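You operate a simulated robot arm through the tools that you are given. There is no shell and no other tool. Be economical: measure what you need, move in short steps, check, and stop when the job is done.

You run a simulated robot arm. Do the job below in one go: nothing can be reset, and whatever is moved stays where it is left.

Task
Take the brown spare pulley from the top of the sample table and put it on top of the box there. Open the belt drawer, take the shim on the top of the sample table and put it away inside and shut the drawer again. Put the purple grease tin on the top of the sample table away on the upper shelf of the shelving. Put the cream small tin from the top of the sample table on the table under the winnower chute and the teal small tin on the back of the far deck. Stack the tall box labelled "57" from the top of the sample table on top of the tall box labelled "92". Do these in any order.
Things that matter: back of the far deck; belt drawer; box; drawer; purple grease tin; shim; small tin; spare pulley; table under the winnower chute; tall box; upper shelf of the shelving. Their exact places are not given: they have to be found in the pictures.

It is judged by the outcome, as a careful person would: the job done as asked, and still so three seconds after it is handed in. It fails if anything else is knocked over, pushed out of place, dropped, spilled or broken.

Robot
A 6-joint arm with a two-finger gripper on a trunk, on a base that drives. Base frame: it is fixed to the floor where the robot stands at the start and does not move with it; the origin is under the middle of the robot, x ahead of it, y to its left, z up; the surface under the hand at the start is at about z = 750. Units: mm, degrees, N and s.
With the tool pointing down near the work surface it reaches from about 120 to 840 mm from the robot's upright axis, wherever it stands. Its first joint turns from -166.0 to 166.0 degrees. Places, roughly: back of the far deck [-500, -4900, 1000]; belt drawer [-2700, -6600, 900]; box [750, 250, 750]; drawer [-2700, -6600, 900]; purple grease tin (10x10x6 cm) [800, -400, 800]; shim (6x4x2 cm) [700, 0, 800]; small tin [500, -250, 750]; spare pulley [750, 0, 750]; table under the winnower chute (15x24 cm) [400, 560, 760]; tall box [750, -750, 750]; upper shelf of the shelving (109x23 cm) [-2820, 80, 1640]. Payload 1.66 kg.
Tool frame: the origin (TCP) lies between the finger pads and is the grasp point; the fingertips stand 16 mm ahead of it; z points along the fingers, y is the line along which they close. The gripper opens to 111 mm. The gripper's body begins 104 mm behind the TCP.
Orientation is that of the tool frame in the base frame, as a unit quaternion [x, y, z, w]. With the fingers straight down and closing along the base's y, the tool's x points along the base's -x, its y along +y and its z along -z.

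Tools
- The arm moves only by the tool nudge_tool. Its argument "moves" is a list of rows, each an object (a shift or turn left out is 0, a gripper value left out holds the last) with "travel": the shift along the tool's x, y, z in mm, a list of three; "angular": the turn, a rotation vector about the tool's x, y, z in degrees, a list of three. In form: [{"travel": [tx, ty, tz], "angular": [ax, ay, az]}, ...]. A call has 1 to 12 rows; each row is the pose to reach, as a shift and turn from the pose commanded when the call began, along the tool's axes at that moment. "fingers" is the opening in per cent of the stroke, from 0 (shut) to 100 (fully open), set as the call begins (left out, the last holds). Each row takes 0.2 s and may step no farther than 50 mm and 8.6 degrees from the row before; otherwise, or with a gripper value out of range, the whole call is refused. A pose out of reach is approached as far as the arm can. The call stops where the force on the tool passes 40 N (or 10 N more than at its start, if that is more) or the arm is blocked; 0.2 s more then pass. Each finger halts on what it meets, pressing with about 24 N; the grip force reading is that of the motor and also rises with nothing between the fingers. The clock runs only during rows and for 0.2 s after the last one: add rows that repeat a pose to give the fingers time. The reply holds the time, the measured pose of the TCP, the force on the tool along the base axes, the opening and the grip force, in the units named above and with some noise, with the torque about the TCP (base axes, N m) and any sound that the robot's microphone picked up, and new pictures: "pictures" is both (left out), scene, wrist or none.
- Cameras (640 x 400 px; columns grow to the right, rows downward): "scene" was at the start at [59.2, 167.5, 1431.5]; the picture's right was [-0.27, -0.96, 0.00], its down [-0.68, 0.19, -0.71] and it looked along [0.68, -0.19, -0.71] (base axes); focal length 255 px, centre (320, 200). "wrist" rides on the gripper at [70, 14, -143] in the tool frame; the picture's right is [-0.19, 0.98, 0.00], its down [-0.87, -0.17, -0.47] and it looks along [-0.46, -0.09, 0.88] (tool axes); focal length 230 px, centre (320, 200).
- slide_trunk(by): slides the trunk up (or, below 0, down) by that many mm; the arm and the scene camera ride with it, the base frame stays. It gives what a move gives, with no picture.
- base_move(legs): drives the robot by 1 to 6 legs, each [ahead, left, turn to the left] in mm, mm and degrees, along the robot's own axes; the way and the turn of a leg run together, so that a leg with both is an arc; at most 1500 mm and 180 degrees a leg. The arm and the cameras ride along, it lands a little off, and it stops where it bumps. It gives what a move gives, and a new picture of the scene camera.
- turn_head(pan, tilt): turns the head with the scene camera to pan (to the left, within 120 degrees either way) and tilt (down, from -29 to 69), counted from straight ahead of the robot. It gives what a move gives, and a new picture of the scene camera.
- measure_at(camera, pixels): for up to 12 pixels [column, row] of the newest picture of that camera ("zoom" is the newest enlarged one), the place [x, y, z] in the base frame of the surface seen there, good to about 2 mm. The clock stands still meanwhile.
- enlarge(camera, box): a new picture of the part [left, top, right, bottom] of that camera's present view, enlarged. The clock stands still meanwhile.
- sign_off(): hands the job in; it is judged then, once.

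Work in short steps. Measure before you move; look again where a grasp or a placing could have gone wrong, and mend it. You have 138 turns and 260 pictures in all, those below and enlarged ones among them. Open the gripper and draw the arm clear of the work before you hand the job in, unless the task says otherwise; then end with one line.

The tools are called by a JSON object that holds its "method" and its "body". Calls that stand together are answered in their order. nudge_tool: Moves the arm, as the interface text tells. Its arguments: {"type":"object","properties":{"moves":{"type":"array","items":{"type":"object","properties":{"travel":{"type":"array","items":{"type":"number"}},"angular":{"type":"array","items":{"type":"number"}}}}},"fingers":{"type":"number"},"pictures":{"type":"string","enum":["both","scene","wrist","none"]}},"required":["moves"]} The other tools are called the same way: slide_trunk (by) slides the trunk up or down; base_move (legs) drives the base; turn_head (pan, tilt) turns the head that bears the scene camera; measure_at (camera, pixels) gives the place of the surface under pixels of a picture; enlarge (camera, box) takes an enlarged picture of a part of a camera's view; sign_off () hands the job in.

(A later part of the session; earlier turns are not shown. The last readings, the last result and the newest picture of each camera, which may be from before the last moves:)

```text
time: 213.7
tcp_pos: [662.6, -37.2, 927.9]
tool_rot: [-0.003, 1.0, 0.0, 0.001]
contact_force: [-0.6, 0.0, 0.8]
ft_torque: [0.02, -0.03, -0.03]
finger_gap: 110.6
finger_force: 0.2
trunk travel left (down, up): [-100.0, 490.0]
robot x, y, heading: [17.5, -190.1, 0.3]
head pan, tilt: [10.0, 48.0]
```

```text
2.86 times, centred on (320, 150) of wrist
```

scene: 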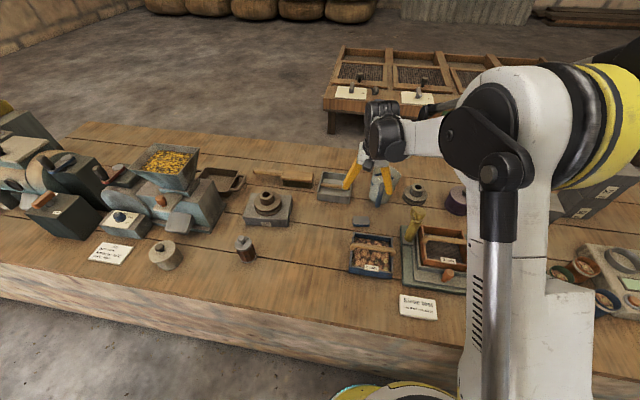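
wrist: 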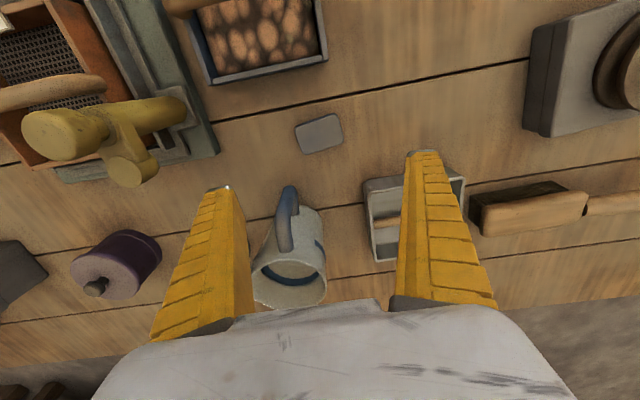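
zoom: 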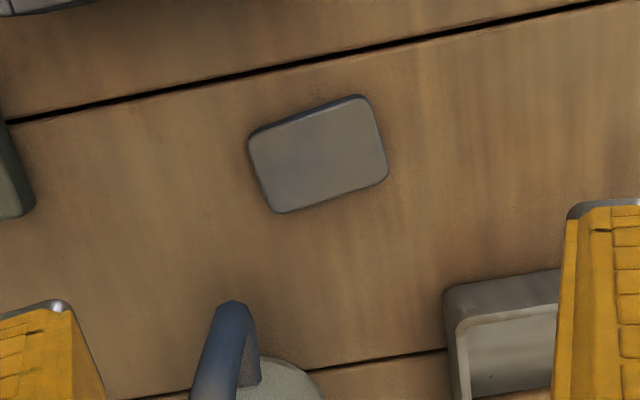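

{"method": "measure_at", "body": {"camera": "zoom", "pixels": [[252, 138], [365, 100], [386, 172], [276, 210], [318, 155], [250, 165], [385, 145], [232, 305], [450, 310]]}}

```text
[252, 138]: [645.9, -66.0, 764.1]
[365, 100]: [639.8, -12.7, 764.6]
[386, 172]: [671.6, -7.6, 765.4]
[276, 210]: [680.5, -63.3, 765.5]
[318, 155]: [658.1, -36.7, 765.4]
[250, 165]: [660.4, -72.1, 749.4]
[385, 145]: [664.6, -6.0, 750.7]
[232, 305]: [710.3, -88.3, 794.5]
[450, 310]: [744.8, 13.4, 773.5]
```

Shim: centre (659.5,-37.5), top 765, skewed ~6.5°. Rotate, descend to z≈768 with fingers at 75 %.

{"method": "nudge_tool", "body": {"moves": [{"travel": [3, 0, 40], "angular": [0, 0, -6.5]}, {"travel": [3, 0, 85], "angular": [0, 0, -6.5]}, {"travel": [3, 0, 125], "angular": [0, 0, -6.5]}, {"travel": [3, 0, 150], "angular": [0, 0, -6.5]}, {"travel": [3, 0, 159], "angular": [0, 0, -6.5]}, {"travel": [3, 0, 159], "angular": [0, 0, -6.5]}], "fingers": 75, "pictures": "wrist"}}

{"method": "nudge_tool", "body": {"moves": [{"travel": [0, 0, 0]}, {"travel": [0, 0, 0]}, {"travel": [0, 0, 0]}], "fingers": 0, "pictures": "wrist"}}

```text
time: 215.1
tcp_pos: [660.4, -37.9, 769.5]
tool_rot: [-0.059, 0.998, -0.001, 0.0]
contact_force: [0.1, 0.3, 0.3]
ft_torque: [0.0, 0.02, -0.02]
finger_gap: 84.6
finger_force: 0.9
trunk travel left (down, up): [-100.0, 490.0]
robot x, y, heading: [18.5, -193.8, 0.3]
head pan, tilt: [10.0, 48.0]
```

wrist: 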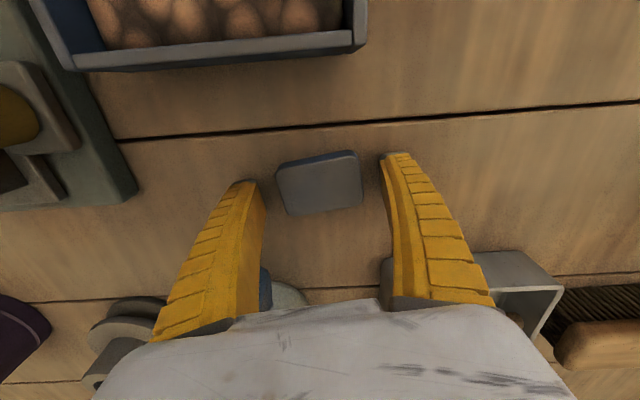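

```text
time: 215.8
tcp_pos: [660.1, -38.0, 771.1]
tool_rot: [-0.059, 0.998, 0.0, 0.001]
contact_force: [2.0, 0.4, 5.9]
ft_torque: [0.02, 0.01, 0.04]
finger_gap: 57.5
finger_force: 24.1
trunk travel left (down, up): [-100.0, 490.0]
robot x, y, heading: [23.5, -193.3, 0.1]
head pan, tilt: [10.0, 48.0]
```

wrist: 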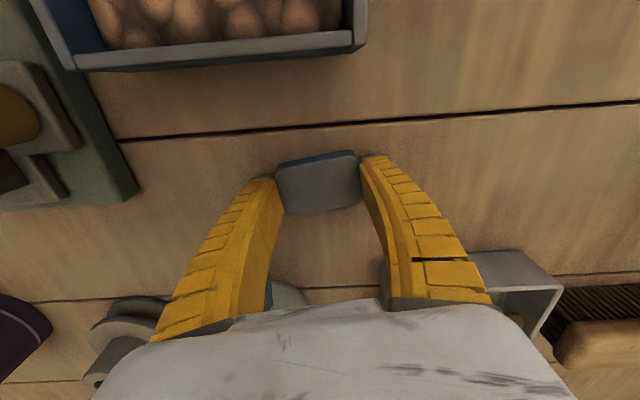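

Gripped (57.5 mm). Lift and retract.

{"method": "nudge_tool", "body": {"moves": [{"travel": [0, 0, -40]}, {"travel": [0, 0, -85]}, {"travel": [0, 0, -130]}, {"travel": [0, 0, -175]}, {"travel": [30, -20, -200], "angular": [0, 0, 1.5]}, {"travel": [70, -40, -200], "angular": [0, 0, 3]}, {"travel": [110, -60, -200], "angular": [0, 0, 4.5]}, {"travel": [150, -80, -200], "angular": [0, 0, 6.5]}, {"travel": [195, -95, -200], "angular": [0, 0, 6.5]}, {"travel": [240, -100, -200], "angular": [0, 0, 6.5]}, {"travel": [240, -100, -200], "angular": [0, 0, 6.5]}]}}

{"method": "slide_trunk", "body": {"by": 250}}

```text
time: 218.2
tcp_pos: [435.1, -161.3, 968.0]
tool_rot: [-0.003, 1.0, 0.0, 0.001]
contact_force: [-0.5, -0.9, -2.6]
ft_torque: [-0.01, -0.02, 0.02]
finger_gap: 55.8
finger_force: 23.8
trunk travel left (down, up): [-100.0, 490.0]
robot x, y, heading: [20.7, -190.1, 0.1]
head pan, tilt: [10.0, 48.0]
```

scene: 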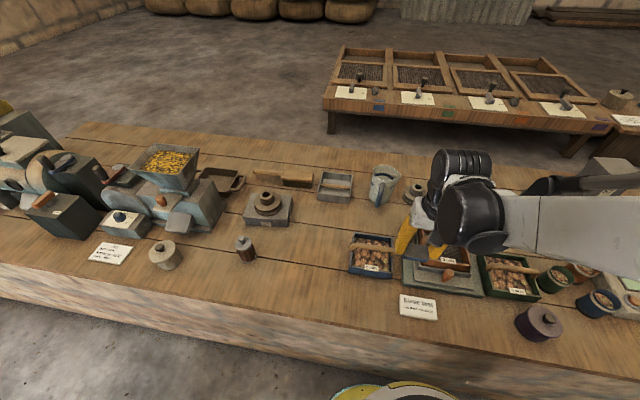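
wrist: 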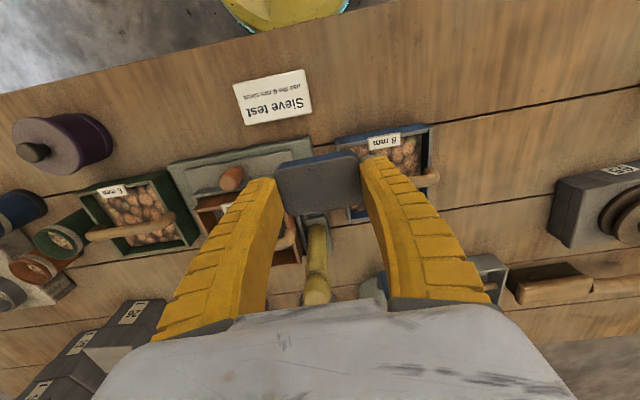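

```text
time: 220.8
tcp_pos: [435.6, -161.6, 1217.9]
tool_rot: [-0.002, 1.0, 0.0, 0.001]
contact_force: [0.1, -0.9, -2.4]
ft_torque: [0.01, 0.0, -0.01]
finger_gap: 55.7
finger_force: 24.4
trunk travel left (down, up): [-350.0, 240.0]
robot x, y, heading: [20.2, -190.2, 0.0]
head pan, tilt: [10.0, 48.0]
```

Held. Drive back along the table to y≈-2210.

{"method": "base_move", "body": {"legs": [[-40, -1010, 0], [0, -1010, 0]]}}

```text
time: 230.9
tcp_pos: [366.1, -2185.9, 1218.5]
tool_rot: [0.005, 1.0, 0.0, 0.001]
contact_force: [0.6, -1.0, -2.1]
ft_torque: [-0.02, 0.0, 0.03]
finger_gap: 56.1
finger_force: 23.9
trunk travel left (down, up): [-350.0, 240.0]
robot x, y, heading: [-50.2, -2213.9, -0.7]
head pan, tilt: [10.0, 48.0]
```

scene: 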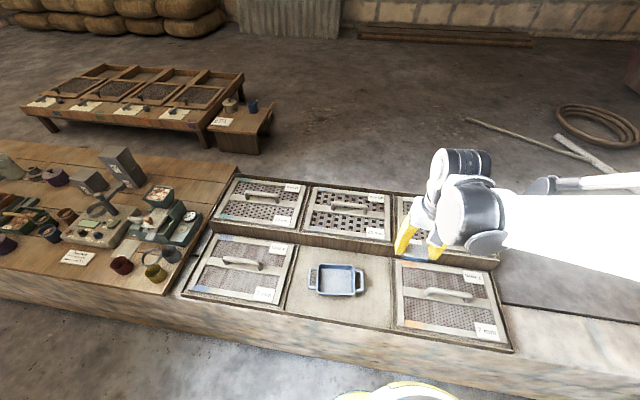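

Continue to the west aisle and down.

{"method": "base_move", "body": {"legs": [[-1186, -314, 0.7], [0, -1200, 0]]}}

```text
time: 242.8
tcp_pos: [-780.7, -3681.2, 1217.7]
tool_rot: [-0.022, 1.0, 0.0, 0.0]
contact_force: [0.0, -0.4, -2.1]
ft_torque: [0.03, 0.0, 0.0]
finger_gap: 55.5
finger_force: 24.2
trunk travel left (down, up): [-350.0, 240.0]
robot x, y, heading: [-1196.2, -3731.3, 2.4]
head pan, tilt: [10.0, 48.0]
```

scene: 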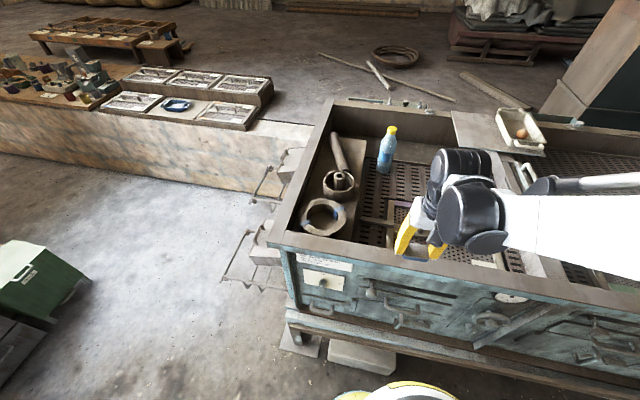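

Straighten, raise the trunk 100 more, and continue along x≈-1400.

{"method": "slide_trunk", "body": {"by": 100}}

{"method": "base_move", "body": {"legs": [[0, 0, -2.4], [-190, -1200, 0]]}}

```text
time: 244.1
tcp_pos: [-780.6, -3681.0, 1317.8]
tool_rot: [-0.023, 1.0, 0.0, 0.001]
contact_force: [-1.2, 0.1, -2.1]
ft_torque: [0.0, -0.03, 0.02]
finger_gap: 55.6
finger_force: 23.9
trunk travel left (down, up): [-450.0, 140.0]
robot x, y, heading: [-1192.5, -3731.2, 2.4]
head pan, tilt: [10.0, 48.0]
```

```text
time: 250.6
tcp_pos: [-952.6, -4868.8, 1317.2]
tool_rot: [-0.017, 1.0, 0.0, 0.001]
contact_force: [0.1, 0.1, -2.5]
ft_torque: [0.01, 0.01, 0.06]
finger_gap: 55.7
finger_force: 23.7
trunk travel left (down, up): [-450.0, 140.0]
robot x, y, heading: [-1370.6, -4911.7, 1.9]
head pan, tilt: [10.0, 48.0]
```

scene: 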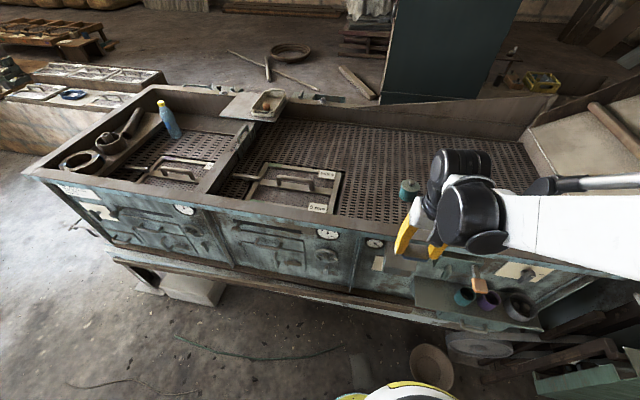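

Turn to face -y, drive on, and turn toward the cabinet.

{"method": "base_move", "body": {"legs": [[0, 0, -92], [1300, 0, 0]]}}

{"method": "base_move", "body": {"legs": [[0, 0, -90]]}}

```text
time: 260.8
tcp_pos: [-1361.0, -6573.3, 1318.3]
tool_rot: [0.711, 0.703, 0.0, 0.001]
contact_force: [-0.5, 0.0, -2.9]
ft_torque: [0.03, -0.03, -0.02]
finger_gap: 55.7
finger_force: 23.9
trunk travel left (down, up): [-450.0, 140.0]
robot x, y, heading: [-1384.9, -6161.3, -90.7]
head pan, tilt: [10.0, 48.0]
```

scene: 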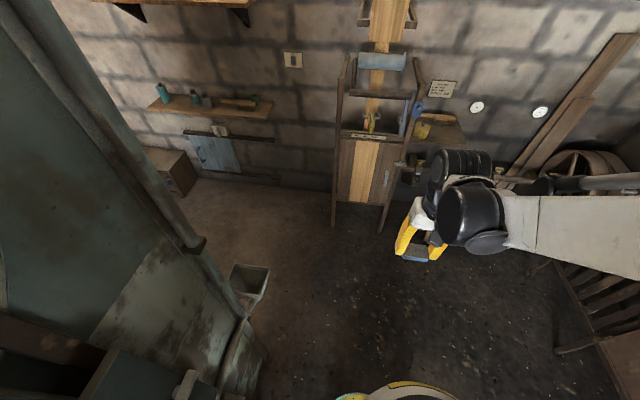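

```text
time: 265.0
tcp_pos: [-1801.5, -6177.2, 1318.2]
tool_rot: [1.0, -0.013, -0.002, 0.0]
contact_force: [0.3, -0.5, -2.4]
ft_torque: [0.03, 0.0, 0.02]
finger_gap: 55.4
finger_force: 24.3
trunk travel left (down, up): [-450.0, 140.0]
robot x, y, heading: [-1386.5, -6158.3, 178.3]
head pan, tilt: [10.0, 48.0]
```

scene: 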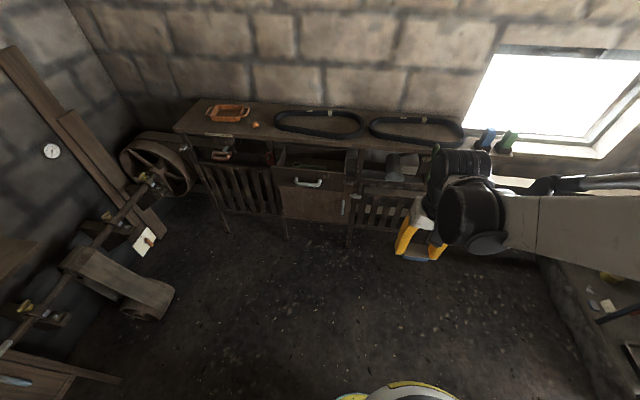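

I enlarge the open drawer and measure it.

{"method": "enlarge", "body": {"camera": "scene", "box": [240, 120, 400, 240]}}

```text
3.33 times, centred on (320, 180) of scene
```

zoom: 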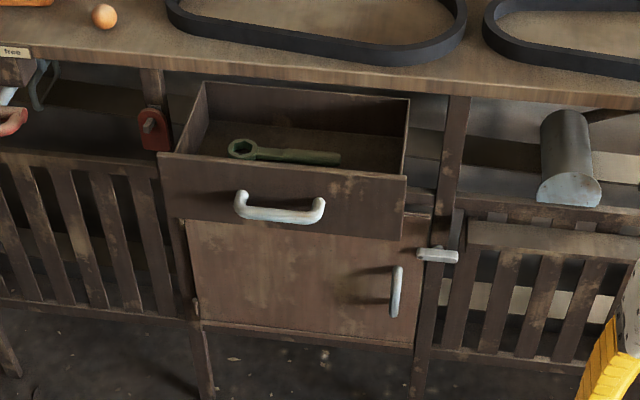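

{"method": "measure_at", "body": {"camera": "zoom", "pixels": [[160, 155], [405, 178], [205, 85], [408, 100], [240, 150], [330, 158], [360, 150], [370, 125], [280, 130], [280, 215], [300, 170], [260, 145]]}}

```text
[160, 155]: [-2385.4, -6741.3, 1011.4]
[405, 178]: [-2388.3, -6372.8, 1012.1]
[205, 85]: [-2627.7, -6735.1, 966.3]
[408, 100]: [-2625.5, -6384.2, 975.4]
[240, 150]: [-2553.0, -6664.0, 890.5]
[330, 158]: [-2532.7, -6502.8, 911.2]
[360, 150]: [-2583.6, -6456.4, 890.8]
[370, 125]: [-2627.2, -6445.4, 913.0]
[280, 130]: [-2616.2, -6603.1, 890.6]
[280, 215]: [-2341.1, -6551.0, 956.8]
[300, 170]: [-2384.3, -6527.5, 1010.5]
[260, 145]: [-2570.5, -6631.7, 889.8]
```

Drawer interior: floor z 890, x -2400…-2620, y -6380…-6735, a wrench at x≈-2550. I'll put the shim at about (-2462,-6470). Drive up.

{"method": "base_move", "body": {"legs": [[444, 325, 1.7]]}}

{"method": "slide_trunk", "body": {"by": -200}}

{"method": "turn_head", "body": {"pan": 0, "tilt": 50}}

```text
time: 268.2
tcp_pos: [-2234.2, -6514.7, 1318.2]
tool_rot: [1.0, 0.009, -0.001, -0.001]
contact_force: [-0.2, 0.1, -2.3]
ft_torque: [0.04, 0.02, 0.02]
finger_gap: 55.3
finger_force: 23.5
trunk travel left (down, up): [-450.0, 140.0]
robot x, y, heading: [-1820.9, -6478.0, -179.2]
head pan, tilt: [10.0, 48.0]
```

scene: 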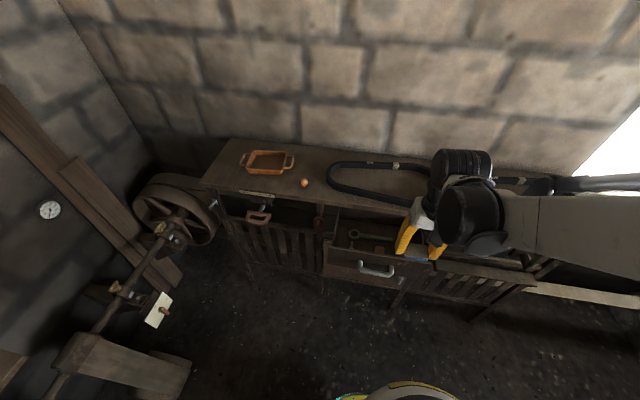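

```text
time: 270.3
tcp_pos: [-2235.3, -6513.2, 1119.4]
tool_rot: [1.0, 0.009, -0.001, 0.0]
contact_force: [0.1, 0.5, -1.5]
ft_torque: [0.02, -0.02, -0.04]
finger_gap: 55.3
finger_force: 23.8
trunk travel left (down, up): [-250.0, 340.0]
robot x, y, heading: [-1820.8, -6477.8, -179.2]
head pan, tilt: [10.0, 48.0]
```

```text
time: 271.1
tcp_pos: [-2234.6, -6514.2, 1118.6]
tool_rot: [1.0, 0.008, -0.001, 0.0]
contact_force: [0.1, -0.1, -2.1]
ft_torque: [0.0, -0.01, -0.02]
finger_gap: 55.5
finger_force: 24.0
trunk travel left (down, up): [-250.0, 340.0]
robot x, y, heading: [-1821.6, -6479.8, -179.0]
head pan, tilt: [0.0, 50.0]
```

scene: 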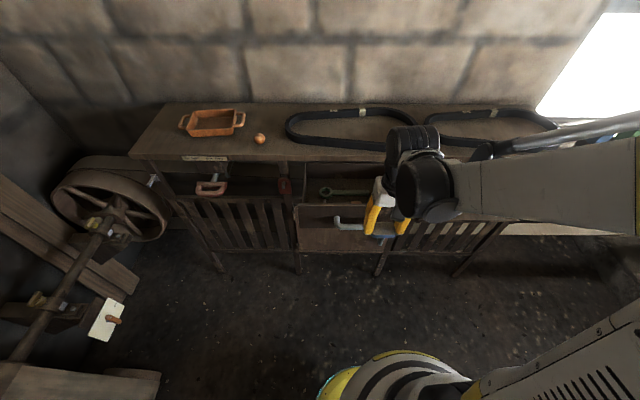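

Move over the drawer at (-2462,-6470) and lower partly.

{"method": "nudge_tool", "body": {"moves": [{"travel": [-40, -10, 0]}, {"travel": [-80, -20, 0]}, {"travel": [-120, -30, 0]}, {"travel": [-160, -40, 0]}, {"travel": [-200, -46, 0]}, {"travel": [-226, -48, 0]}, {"travel": [-226, -48, 40]}, {"travel": [-226, -48, 80]}, {"travel": [-226, -48, 80]}]}}

{"method": "enlarge", "body": {"camera": "wrist", "box": [120, 50, 520, 320]}}

```text
time: 273.1
tcp_pos: [-2461.3, -6467.7, 1037.9]
tool_rot: [1.0, 0.008, -0.001, 0.0]
contact_force: [0.3, 0.3, -2.4]
ft_torque: [-0.02, -0.04, 0.03]
finger_gap: 55.6
finger_force: 24.3
trunk travel left (down, up): [-250.0, 340.0]
robot x, y, heading: [-1822.3, -6476.9, -179.2]
head pan, tilt: [0.0, 50.0]
```

scene: 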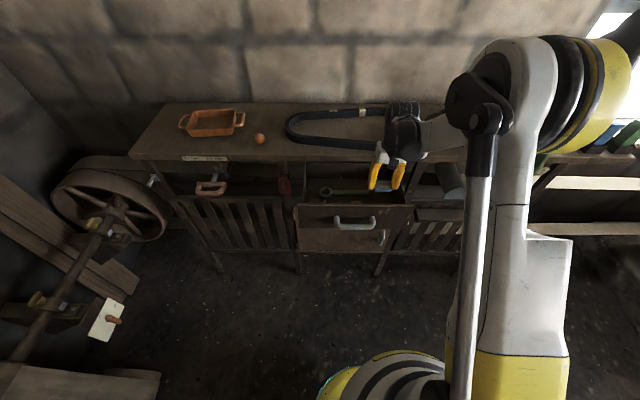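
wrist: 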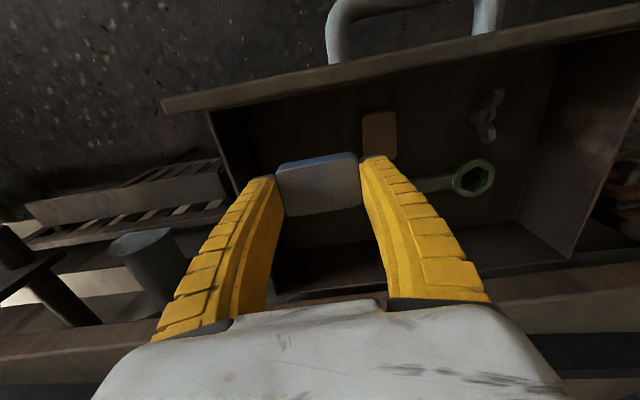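

```text
1.48 times, centred on (320, 185) of wrist
```

zoom: 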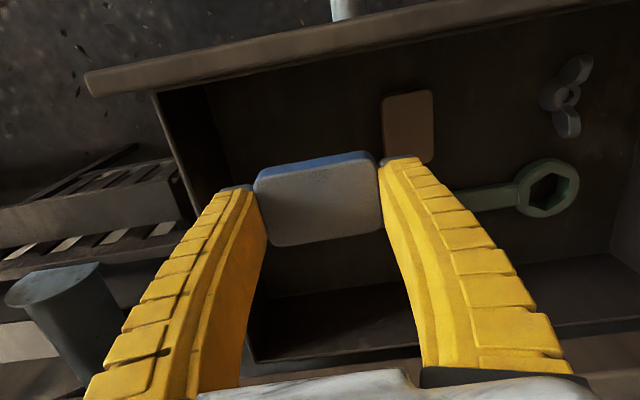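

There are also a brown block and a wing nut inside; I measure them to choose a clear spot.

{"method": "measure_at", "body": {"camera": "zoom", "pixels": [[385, 98], [432, 95], [433, 155], [385, 150], [470, 200], [200, 185], [160, 100], [330, 270], [230, 130], [250, 360], [300, 140]]}}

```text
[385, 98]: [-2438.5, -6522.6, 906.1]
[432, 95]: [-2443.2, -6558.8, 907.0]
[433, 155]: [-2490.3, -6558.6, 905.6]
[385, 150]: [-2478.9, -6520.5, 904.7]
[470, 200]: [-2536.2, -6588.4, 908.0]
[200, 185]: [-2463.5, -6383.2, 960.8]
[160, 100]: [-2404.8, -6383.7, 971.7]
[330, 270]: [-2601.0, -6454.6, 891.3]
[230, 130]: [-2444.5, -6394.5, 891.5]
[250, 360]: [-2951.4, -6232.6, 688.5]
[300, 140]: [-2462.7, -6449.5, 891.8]
```

Clear spot: y≈-6452. Shift 16 mm and lower to just above the floor (z≈913).

{"method": "nudge_tool", "body": {"moves": [{"travel": [0, -16, 0]}, {"travel": [0, -16, 40]}, {"travel": [0, -16, 80]}, {"travel": [0, -16, 110]}, {"travel": [0, -16, 124]}, {"travel": [0, -16, 127]}, {"travel": [0, -16, 127]}], "pictures": "wrist"}}

```text
time: 274.6
tcp_pos: [-2463.7, -6454.2, 912.2]
tool_rot: [1.0, 0.009, 0.0, 0.0]
contact_force: [-3.3, 0.0, 8.2]
ft_torque: [0.03, -0.09, 0.04]
finger_gap: 57.7
finger_force: 23.8
trunk travel left (down, up): [-250.0, 340.0]
robot x, y, heading: [-1821.1, -6476.8, -179.3]
head pan, tilt: [0.0, 50.0]
```

wrist: 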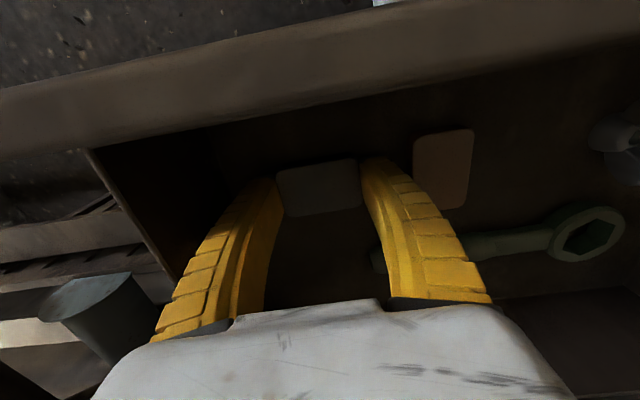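

Contact felt; release to 70 % and rise.

{"method": "nudge_tool", "body": {"moves": [{"travel": [0, 0, -1]}, {"travel": [0, 0, -1]}, {"travel": [0, 0, -1]}, {"travel": [0, 0, -30]}, {"travel": [0, 0, -75]}, {"travel": [0, 0, -120]}, {"travel": [0, 0, -165]}, {"travel": [0, 0, -205]}, {"travel": [0, 0, -205]}], "fingers": 68}}

{"method": "enlarge", "body": {"camera": "wrist", "box": [120, 50, 520, 320]}}

```text
time: 276.6
tcp_pos: [-2461.0, -6454.8, 1113.7]
tool_rot: [1.0, 0.008, -0.001, 0.0]
contact_force: [0.8, -0.7, -0.3]
ft_torque: [0.02, 0.0, -0.07]
finger_gap: 76.9
finger_force: 1.2
trunk travel left (down, up): [-250.0, 340.0]
robot x, y, heading: [-1819.3, -6478.6, -179.2]
head pan, tilt: [0.0, 50.0]
```

scene: 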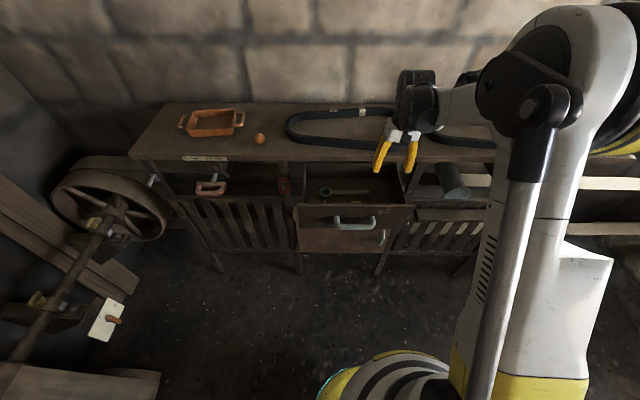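
wrist: 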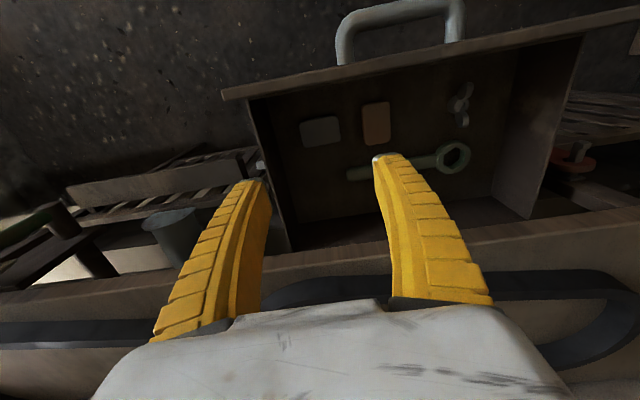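

```text
1.48 times, centred on (320, 185) of wrist
```

zoom: 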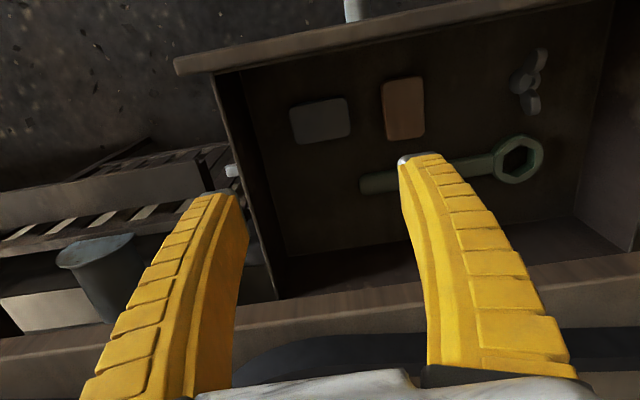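

The shim lies in the drawer. Now I close the fingers, move in front of the handle at (-2290,-6556) and go down to z≈955.

{"method": "nudge_tool", "body": {"moves": [{"travel": [40, 24, 0]}, {"travel": [80, 48, 0]}, {"travel": [120, 72, 0]}, {"travel": [155, 94, 0]}, {"travel": [172, 104, 0]}, {"travel": [172, 104, 45]}, {"travel": [172, 104, 90]}, {"travel": [172, 104, 130]}, {"travel": [172, 104, 158]}, {"travel": [172, 104, 158]}], "fingers": 0}}

```text
time: 278.9
tcp_pos: [-2285.2, -6551.9, 960.5]
tool_rot: [1.0, 0.008, -0.001, 0.0]
contact_force: [0.2, 0.2, 0.4]
ft_torque: [-0.03, -0.01, 0.0]
finger_gap: 0.0
finger_force: 24.5
trunk travel left (down, up): [-250.0, 340.0]
robot x, y, heading: [-1821.5, -6477.4, -179.4]
head pan, tilt: [0.0, 50.0]
```

scene: 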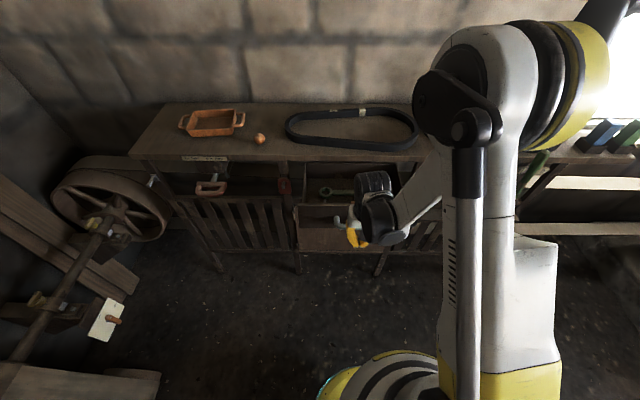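
wrist: 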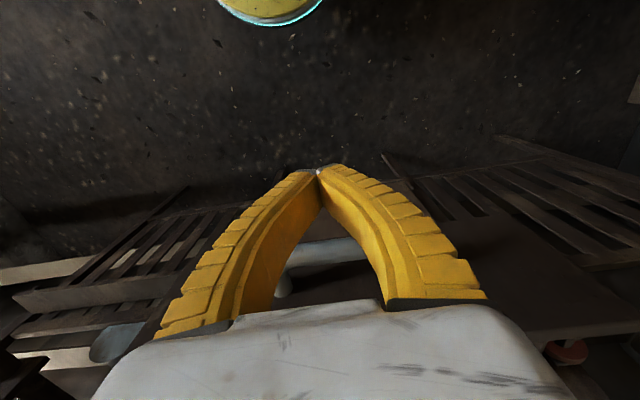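

Push the drawer shut in −x, in moderate steps.

{"method": "nudge_tool", "body": {"moves": [{"travel": [-15, 0, 8]}, {"travel": [-30, 0, 8]}, {"travel": [-45, 0, 8]}, {"travel": [-62, 0, 8]}, {"travel": [-80, 0, 8]}, {"travel": [-98, 0, 8]}, {"travel": [-116, 0, 8]}, {"travel": [-134, 0, 8]}, {"travel": [-152, 0, 8]}, {"travel": [-170, 0, 8]}, {"travel": [-185, 0, 8]}, {"travel": [-200, 0, 8]}]}}

```text
time: 281.4
tcp_pos: [-2487.7, -6558.5, 950.9]
tool_rot: [1.0, 0.008, 0.0, 0.0]
contact_force: [0.2, 0.2, -0.7]
ft_torque: [0.0, -0.03, -0.04]
finger_gap: 0.0
finger_force: 23.6
trunk travel left (down, up): [-250.0, 340.0]
robot x, y, heading: [-1820.7, -6476.3, -179.1]
head pan, tilt: [0.0, 50.0]
```

scene: 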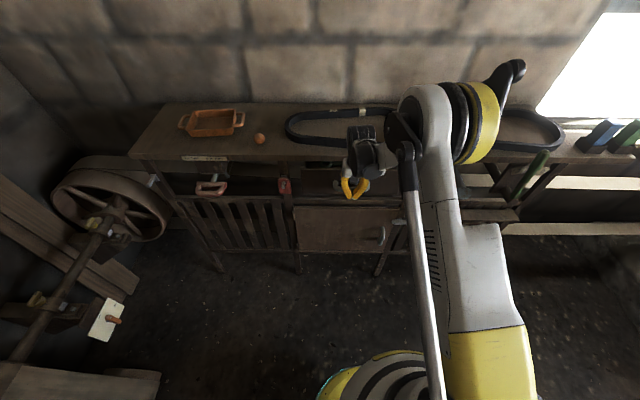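
wrist: 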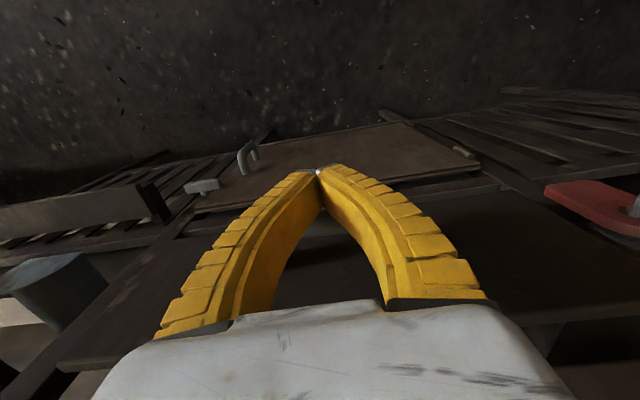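

Drawer follows. Continue until resistance rises.

{"method": "nudge_tool", "body": {"moves": [{"travel": [-10, 0, 0]}, {"travel": [-20, 0, 0]}, {"travel": [-28, 0, 0]}, {"travel": [-36, 0, 0]}, {"travel": [-42, 0, 0]}, {"travel": [-48, 0, 0]}]}}

{"method": "enlarge", "body": {"camera": "scene", "box": [260, 120, 440, 260]}}

```text
time: 282.7
tcp_pos: [-2521.8, -6559.1, 951.6]
tool_rot: [1.0, 0.008, 0.005, -0.001]
contact_force: [15.3, 1.7, -0.4]
ft_torque: [0.0, 0.01, -0.06]
finger_gap: 6.2
finger_force: 28.8
trunk travel left (down, up): [-250.0, 340.0]
robot x, y, heading: [-1820.2, -6476.9, -179.3]
head pan, tilt: [0.0, 50.0]
stopped in row 6: the force on the tool passed its limit at 50 N (the readings are from after the stop); the commanded pose is now the measured one
```

scene: 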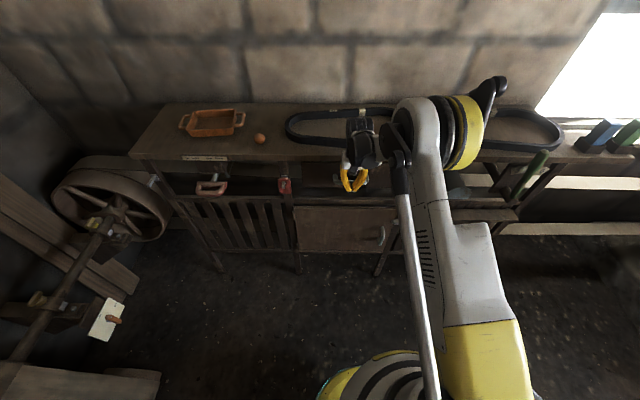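
wrist: 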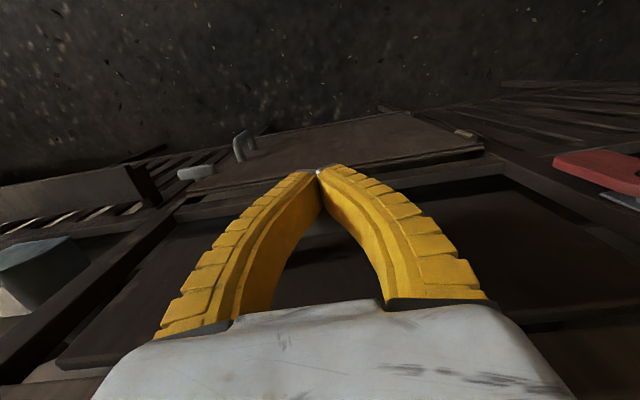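

```text
2.86 times, centred on (350, 190) of scene
```

zoom: 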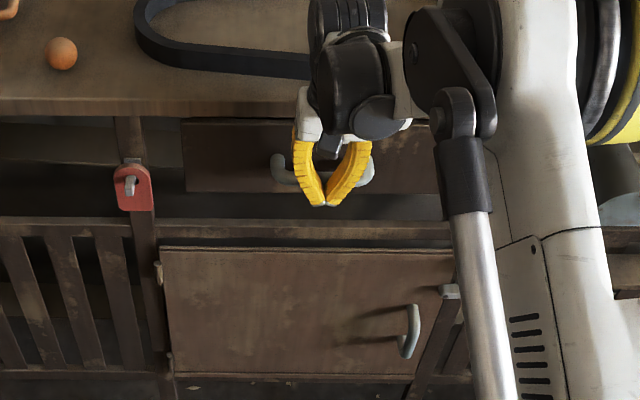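

Resistance rose at x≈-2522; I measure the drawer front to verify it is shut.

{"method": "measure_at", "body": {"camera": "zoom", "pixels": [[210, 160], [200, 140], [420, 170], [280, 165], [230, 100]]}}

{"method": "nudge_tool", "body": {"moves": [{"travel": [20, 0, 0]}, {"travel": [50, 0, 0]}, {"travel": [100, 0, 0]}, {"travel": [150, 0, 0]}, {"travel": [190, 0, -45]}, {"travel": [200, 0, -90]}, {"travel": [200, 0, -130]}, {"travel": [200, 0, -130]}], "pictures": "scene"}}

```text
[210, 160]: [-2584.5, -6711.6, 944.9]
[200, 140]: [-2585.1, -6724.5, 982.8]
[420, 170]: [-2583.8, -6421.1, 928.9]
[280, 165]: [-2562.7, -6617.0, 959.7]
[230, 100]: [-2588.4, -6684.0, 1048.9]
```

```text
refused: row 5 steps farther than a row can; nothing moved
```

Front is back at x=-2584.5: shut. Withdraw the gripper.

{"method": "nudge_tool", "body": {"moves": [{"travel": [20, 0, 0]}, {"travel": [50, 0, 0]}, {"travel": [95, 0, 0]}, {"travel": [130, 0, -20]}, {"travel": [160, 0, -55]}, {"travel": [180, 0, -95]}, {"travel": [180, 0, -140]}, {"travel": [180, 0, -140]}], "pictures": "scene"}}

{"method": "enlarge", "body": {"camera": "scene", "box": [230, 120, 410, 260]}}

```text
time: 284.5
tcp_pos: [-2346.8, -6559.8, 1094.8]
tool_rot: [1.0, 0.009, 0.004, -0.001]
contact_force: [0.8, 0.0, -0.3]
ft_torque: [0.0, -0.01, -0.03]
finger_gap: 0.0
finger_force: 28.7
trunk travel left (down, up): [-250.0, 340.0]
robot x, y, heading: [-1816.1, -6477.5, -179.2]
head pan, tilt: [0.0, 50.0]
```

scene: 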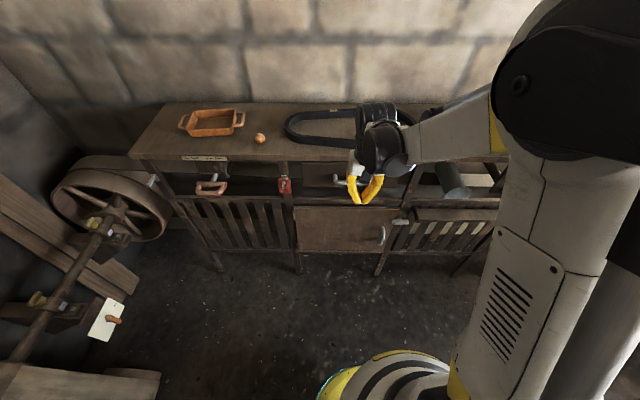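

```text
2.86 times, centred on (320, 190) of scene
```

zoom: 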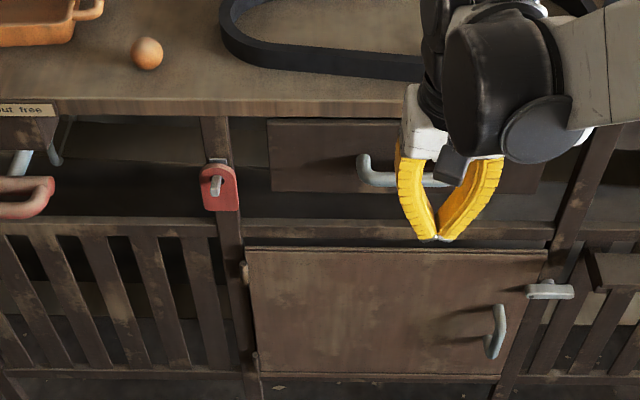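

Retract the arm, raise the trunk, move away and turn toward +y.

{"method": "nudge_tool", "body": {"moves": [{"travel": [40, 20, 0], "angular": [0, -0.5, 0]}, {"travel": [80, 0, 0], "angular": [0, -0.5, 0]}, {"travel": [120, -20, 0], "angular": [0, -0.5, 0]}, {"travel": [120, -50, 0], "angular": [0, -0.5, 0]}], "pictures": "none", "fingers": 100}}

{"method": "slide_trunk", "body": {"by": 200}}

{"method": "base_move", "body": {"legs": [[-366, -240, 0], [0, 0, -91]]}}

```text
time: 285.5
tcp_pos: [-2230.6, -6506.0, 1094.4]
tool_rot: [1.0, 0.008, 0.0, -0.001]
contact_force: [0.3, -0.7, 0.3]
ft_torque: [0.0, -0.03, 0.0]
finger_gap: 111.0
finger_force: 0.1
trunk travel left (down, up): [-250.0, 340.0]
robot x, y, heading: [-1821.8, -6477.1, -179.1]
head pan, tilt: [0.0, 50.0]
```

```text
time: 287.6
tcp_pos: [-2229.2, -6505.4, 1294.5]
tool_rot: [1.0, 0.009, 0.001, -0.001]
contact_force: [0.0, 0.2, 0.5]
ft_torque: [0.0, 0.05, 0.01]
finger_gap: 110.8
finger_force: 0.1
trunk travel left (down, up): [-450.0, 140.0]
robot x, y, heading: [-1819.7, -6478.0, -179.3]
head pan, tilt: [0.0, 50.0]
```

```text
time: 294.4
tcp_pos: [-1439.8, -5821.3, 1293.5]
tool_rot: [-0.677, 0.736, -0.001, 0.001]
contact_force: [-0.1, -0.1, 0.1]
ft_torque: [0.0, 0.0, 0.0]
finger_gap: 110.9
finger_force: 0.0
trunk travel left (down, up): [-450.0, 140.0]
robot x, y, heading: [-1454.6, -6236.0, 84.9]
head pan, tilt: [0.0, 50.0]
```

scene: 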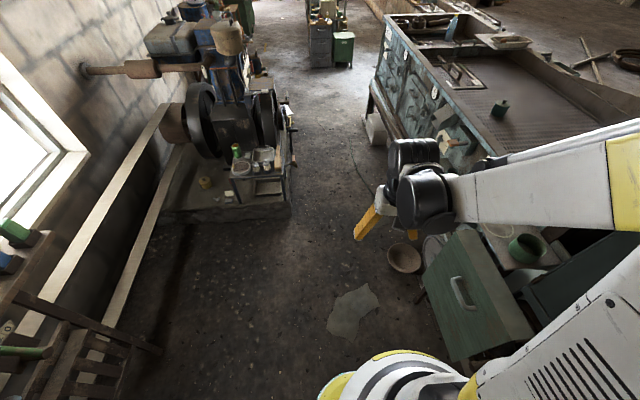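

I measure the basin and pedestal edges before passing.

{"method": "measure_at", "body": {"camera": "scene", "pixels": [[388, 260], [405, 272], [290, 200], [292, 212], [295, 130], [460, 362], [425, 290]]}}

```text
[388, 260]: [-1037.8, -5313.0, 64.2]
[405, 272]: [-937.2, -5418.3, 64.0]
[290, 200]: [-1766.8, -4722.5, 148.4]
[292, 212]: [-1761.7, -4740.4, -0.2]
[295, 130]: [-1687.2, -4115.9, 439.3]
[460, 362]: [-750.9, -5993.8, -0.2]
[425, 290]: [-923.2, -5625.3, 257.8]
```

Straighten to +y and drive up the middle of the aisle.

{"method": "base_move", "body": {"legs": [[0, 0, 5], [1336, -40, 0]]}}

```text
time: 301.6
tcp_pos: [-1423.8, -4483.5, 1294.0]
tool_rot: [-0.704, 0.71, -0.001, 0.001]
contact_force: [0.1, -0.7, 0.8]
ft_torque: [0.02, 0.02, 0.0]
finger_gap: 111.0
finger_force: 0.0
trunk travel left (down, up): [-450.0, 140.0]
robot x, y, heading: [-1402.3, -4892.0, 89.5]
head pan, tilt: [0.0, 50.0]
```

scene: 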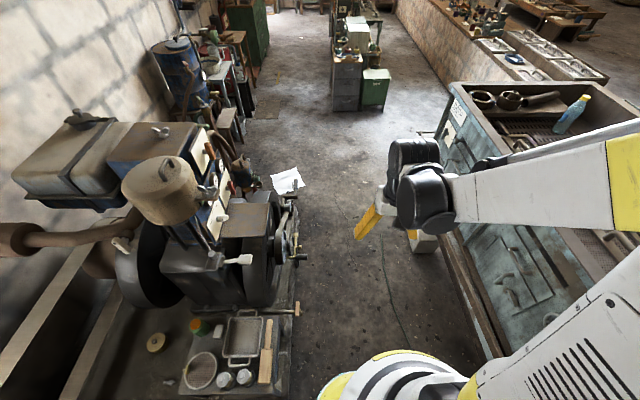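

Continue north and over to the table aisle.

{"method": "base_move", "body": {"legs": [[1242, -152, 0], [1150, -50, 0]]}}

{"method": "base_move", "body": {"legs": [[250, -1130, 0]]}}

```text
time: 313.4
tcp_pos: [-1245.1, -2082.1, 1293.1]
tool_rot: [0.711, -0.703, 0.0, -0.001]
contact_force: [0.2, 0.7, 0.3]
ft_torque: [0.01, 0.02, -0.01]
finger_gap: 110.8
finger_force: 0.1
trunk travel left (down, up): [-450.0, 140.0]
robot x, y, heading: [-1218.1, -2493.1, 90.8]
head pan, tilt: [0.0, 50.0]
```

scene: 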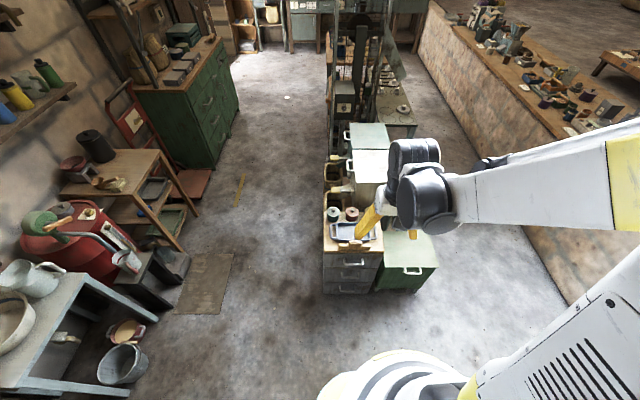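

```text
time: 319.2
tcp_pos: [-127.1, -1829.7, 1294.4]
tool_rot: [-0.705, 0.71, -0.001, 0.001]
contact_force: [-0.3, -0.7, -0.3]
ft_torque: [-0.02, -0.02, 0.02]
finger_gap: 111.1
finger_force: 0.1
trunk travel left (down, up): [-450.0, 140.0]
robot x, y, heading: [-112.2, -2238.0, 89.6]
head pan, tilt: [0.0, 50.0]
```

scene: 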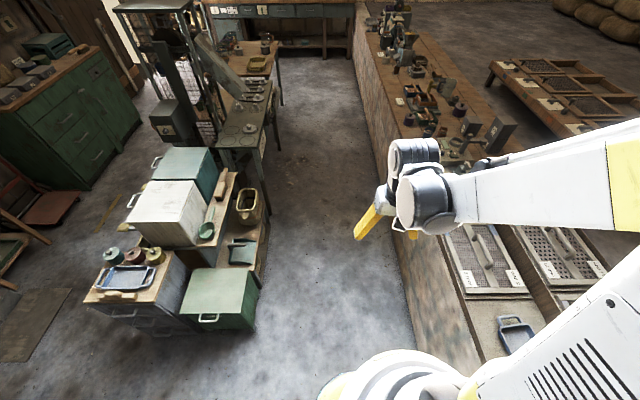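

Drive up the aisle to y≈-430, then turn to the table.

{"method": "base_move", "body": {"legs": [[900, -60, 0], [910, -30, 0], [0, 0, -90]]}}

{"method": "turn_head", "body": {"pan": 0, "tilt": 48}}

```text
time: 332.2
tcp_pos: [447.8, -414.8, 1294.9]
tool_rot: [0.023, 1.0, -0.001, 0.0]
contact_force: [0.5, 0.1, 0.0]
ft_torque: [0.0, -0.03, 0.01]
finger_gap: 110.9
finger_force: 0.0
trunk travel left (down, up): [-450.0, 140.0]
robot x, y, heading: [35.1, -413.6, -3.0]
head pan, tilt: [0.0, 50.0]
```

scene: 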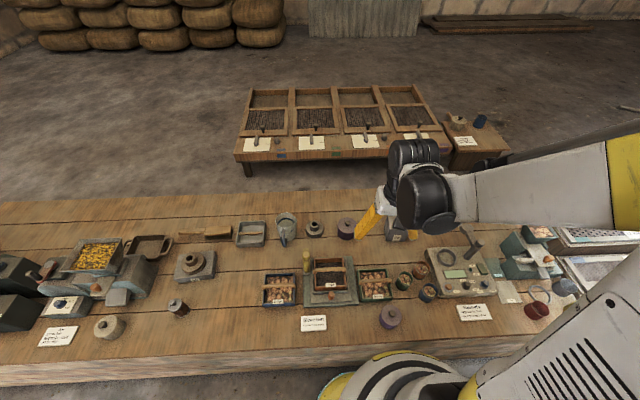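

```text
time: 332.9
tcp_pos: [447.4, -414.3, 1294.3]
tool_rot: [0.023, 1.0, -0.001, 0.001]
contact_force: [0.2, 0.3, -0.2]
ft_torque: [0.01, 0.01, 0.02]
finger_gap: 110.8
finger_force: 0.0
trunk travel left (down, up): [-450.0, 140.0]
robot x, y, heading: [33.5, -417.0, -2.9]
head pan, tilt: [0.0, 48.0]
```

scene: 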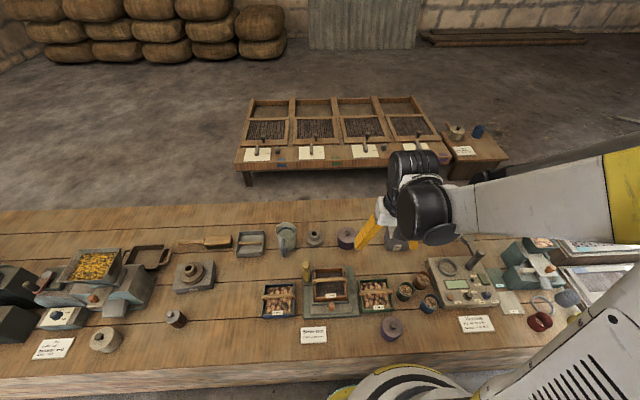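

Go above the purple grease tin at (796,-394) and lower the trunk.

{"method": "nudge_tool", "body": {"moves": [{"travel": [-45, 5, 0]}, {"travel": [-90, 10, 0]}, {"travel": [-135, 15, 0]}, {"travel": [-180, 20, 0]}, {"travel": [-225, 25, 0]}, {"travel": [-270, 30, 0]}, {"travel": [-310, 34, 0]}, {"travel": [-345, 36, 0]}, {"travel": [-345, 36, 0]}], "pictures": "none"}}

{"method": "slide_trunk", "body": {"by": -300}}

{"method": "nudge_tool", "body": {"moves": [{"travel": [0, 0, 0]}]}}

{"method": "enlarge", "body": {"camera": "wrist", "box": [220, 80, 420, 220]}}

```text
time: 334.9
tcp_pos: [793.0, -394.3, 1292.8]
tool_rot: [0.023, 1.0, -0.001, 0.001]
contact_force: [0.8, 1.3, 0.5]
ft_torque: [0.0, -0.03, -0.01]
finger_gap: 110.9
finger_force: 0.0
trunk travel left (down, up): [-450.0, 140.0]
robot x, y, heading: [35.8, -416.4, -3.1]
head pan, tilt: [0.0, 48.0]
```

```text
time: 337.9
tcp_pos: [793.3, -394.3, 992.9]
tool_rot: [0.024, 1.0, 0.0, 0.001]
contact_force: [-0.4, -0.4, 0.8]
ft_torque: [0.0, -0.02, 0.01]
finger_gap: 110.9
finger_force: 0.0
trunk travel left (down, up): [-150.0, 440.0]
robot x, y, heading: [37.6, -416.4, -2.8]
head pan, tilt: [0.0, 48.0]
```

```text
time: 338.2
tcp_pos: [794.2, -394.4, 993.5]
tool_rot: [0.024, 1.0, -0.002, 0.002]
contact_force: [0.3, -0.7, 0.0]
ft_torque: [0.01, -0.01, 0.0]
finger_gap: 110.8
finger_force: 0.1
trunk travel left (down, up): [-150.0, 440.0]
robot x, y, heading: [35.0, -417.1, -2.7]
head pan, tilt: [0.0, 48.0]
```

scene: 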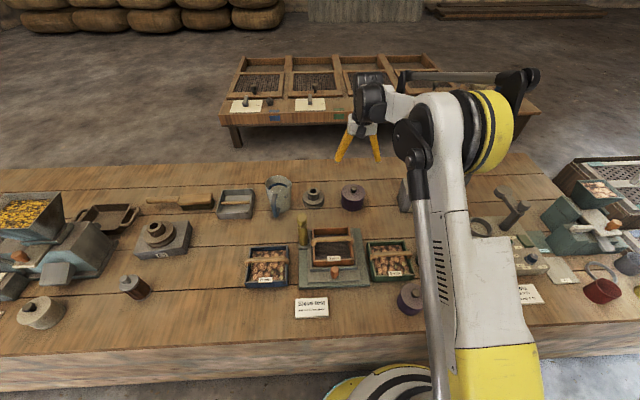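
wrist: 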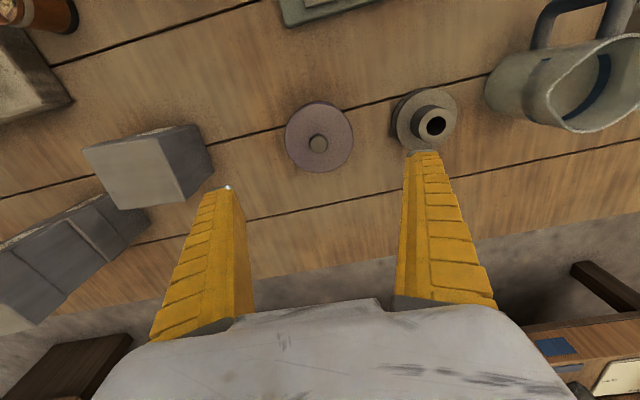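

```text
2.86 times, centred on (320, 150) of wrist
```

zoom: 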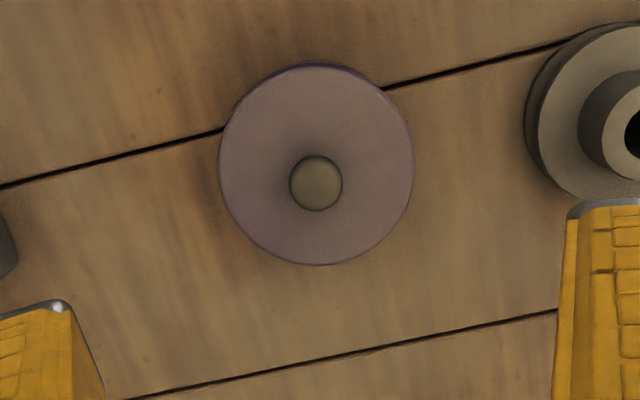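

{"method": "measure_at", "body": {"camera": "zoom", "pixels": [[223, 165], [411, 165], [317, 70], [317, 262], [317, 182], [292, 182], [342, 182], [250, 100], [385, 235], [530, 120]]}}

```text
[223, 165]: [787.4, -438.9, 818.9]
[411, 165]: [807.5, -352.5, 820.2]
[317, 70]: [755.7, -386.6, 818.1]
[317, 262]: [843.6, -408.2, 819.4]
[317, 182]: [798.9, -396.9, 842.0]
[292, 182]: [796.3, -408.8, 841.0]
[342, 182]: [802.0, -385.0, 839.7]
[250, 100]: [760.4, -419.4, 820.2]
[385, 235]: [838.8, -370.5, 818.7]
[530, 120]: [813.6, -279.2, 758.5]
```

Centre (799,-396.5), Ø≈90. Descend to z≈792 and grip.

{"method": "nudge_tool", "body": {"moves": [{"travel": [-5, -2, 45]}, {"travel": [-5, -2, 90]}, {"travel": [-5, -2, 130]}, {"travel": [-5, -2, 160]}, {"travel": [-5, -2, 185]}, {"travel": [-5, -2, 201]}, {"travel": [-5, -2, 201]}], "pictures": "wrist"}}

{"method": "nudge_tool", "body": {"moves": [{"travel": [0, 0, 0]}, {"travel": [0, 0, 0]}, {"travel": [0, 0, 0]}], "fingers": 0, "pictures": "none"}}

{"method": "nudge_tool", "body": {"moves": [{"travel": [0, 0, -40]}, {"travel": [0, 0, -85]}, {"travel": [0, 0, -130]}, {"travel": [0, 0, -175]}, {"travel": [0, 0, -220]}, {"travel": [0, 0, -220]}]}}

```text
time: 339.9
tcp_pos: [796.2, -398.9, 792.4]
tool_rot: [0.024, 1.0, 0.0, 0.001]
contact_force: [-0.4, -0.1, -0.2]
ft_torque: [-0.01, -0.05, 0.0]
finger_gap: 111.0
finger_force: 0.0
trunk travel left (down, up): [-150.0, 440.0]
robot x, y, heading: [39.1, -416.0, -2.7]
head pan, tilt: [0.0, 48.0]
```

wrist: 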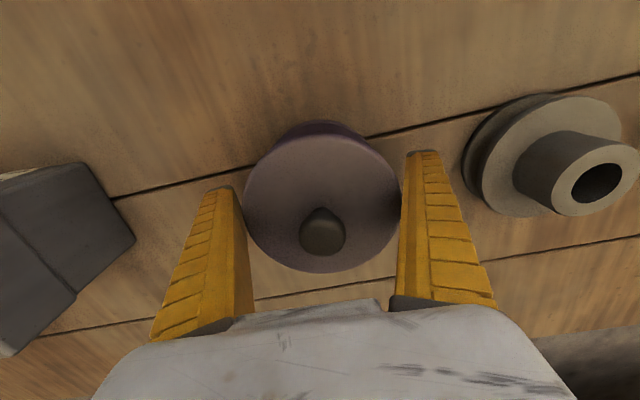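

```text
time: 340.6
tcp_pos: [797.4, -397.3, 792.8]
tool_rot: [0.023, 1.0, -0.001, 0.0]
contact_force: [-0.6, 0.4, -0.5]
ft_torque: [-0.05, 0.01, -0.04]
finger_gap: 92.6
finger_force: 24.5
trunk travel left (down, up): [-150.0, 440.0]
robot x, y, heading: [37.4, -417.4, -2.9]
head pan, tilt: [0.0, 48.0]
heard: snap
```

```text
time: 342.1
tcp_pos: [797.2, -400.9, 1009.9]
tool_rot: [0.023, 1.0, -0.001, 0.0]
contact_force: [-0.4, 0.2, -3.0]
ft_torque: [0.01, 0.01, 0.01]
finger_gap: 92.1
finger_force: 23.8
trunk travel left (down, up): [-150.0, 440.0]
robot x, y, heading: [33.6, -414.2, -2.8]
head pan, tilt: [0.0, 48.0]
```

scene: 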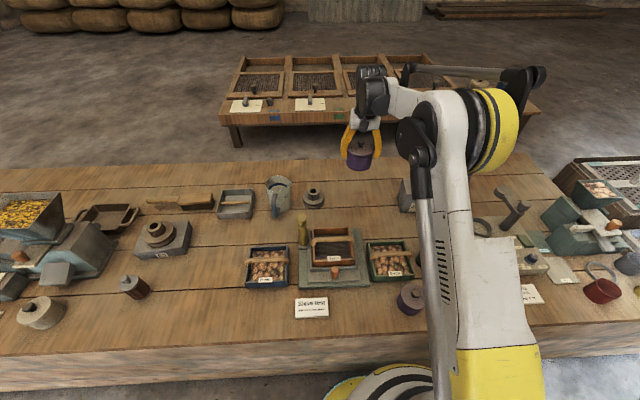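
wrist: 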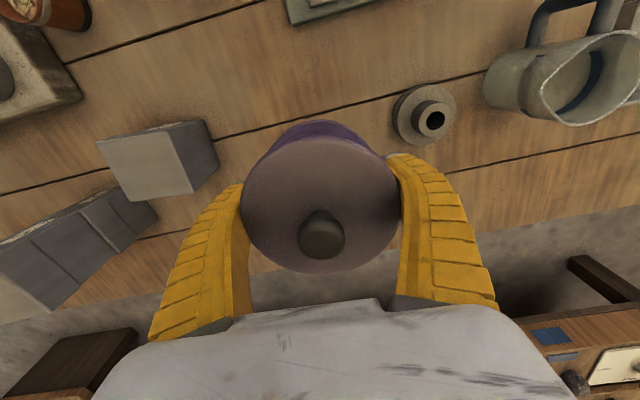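

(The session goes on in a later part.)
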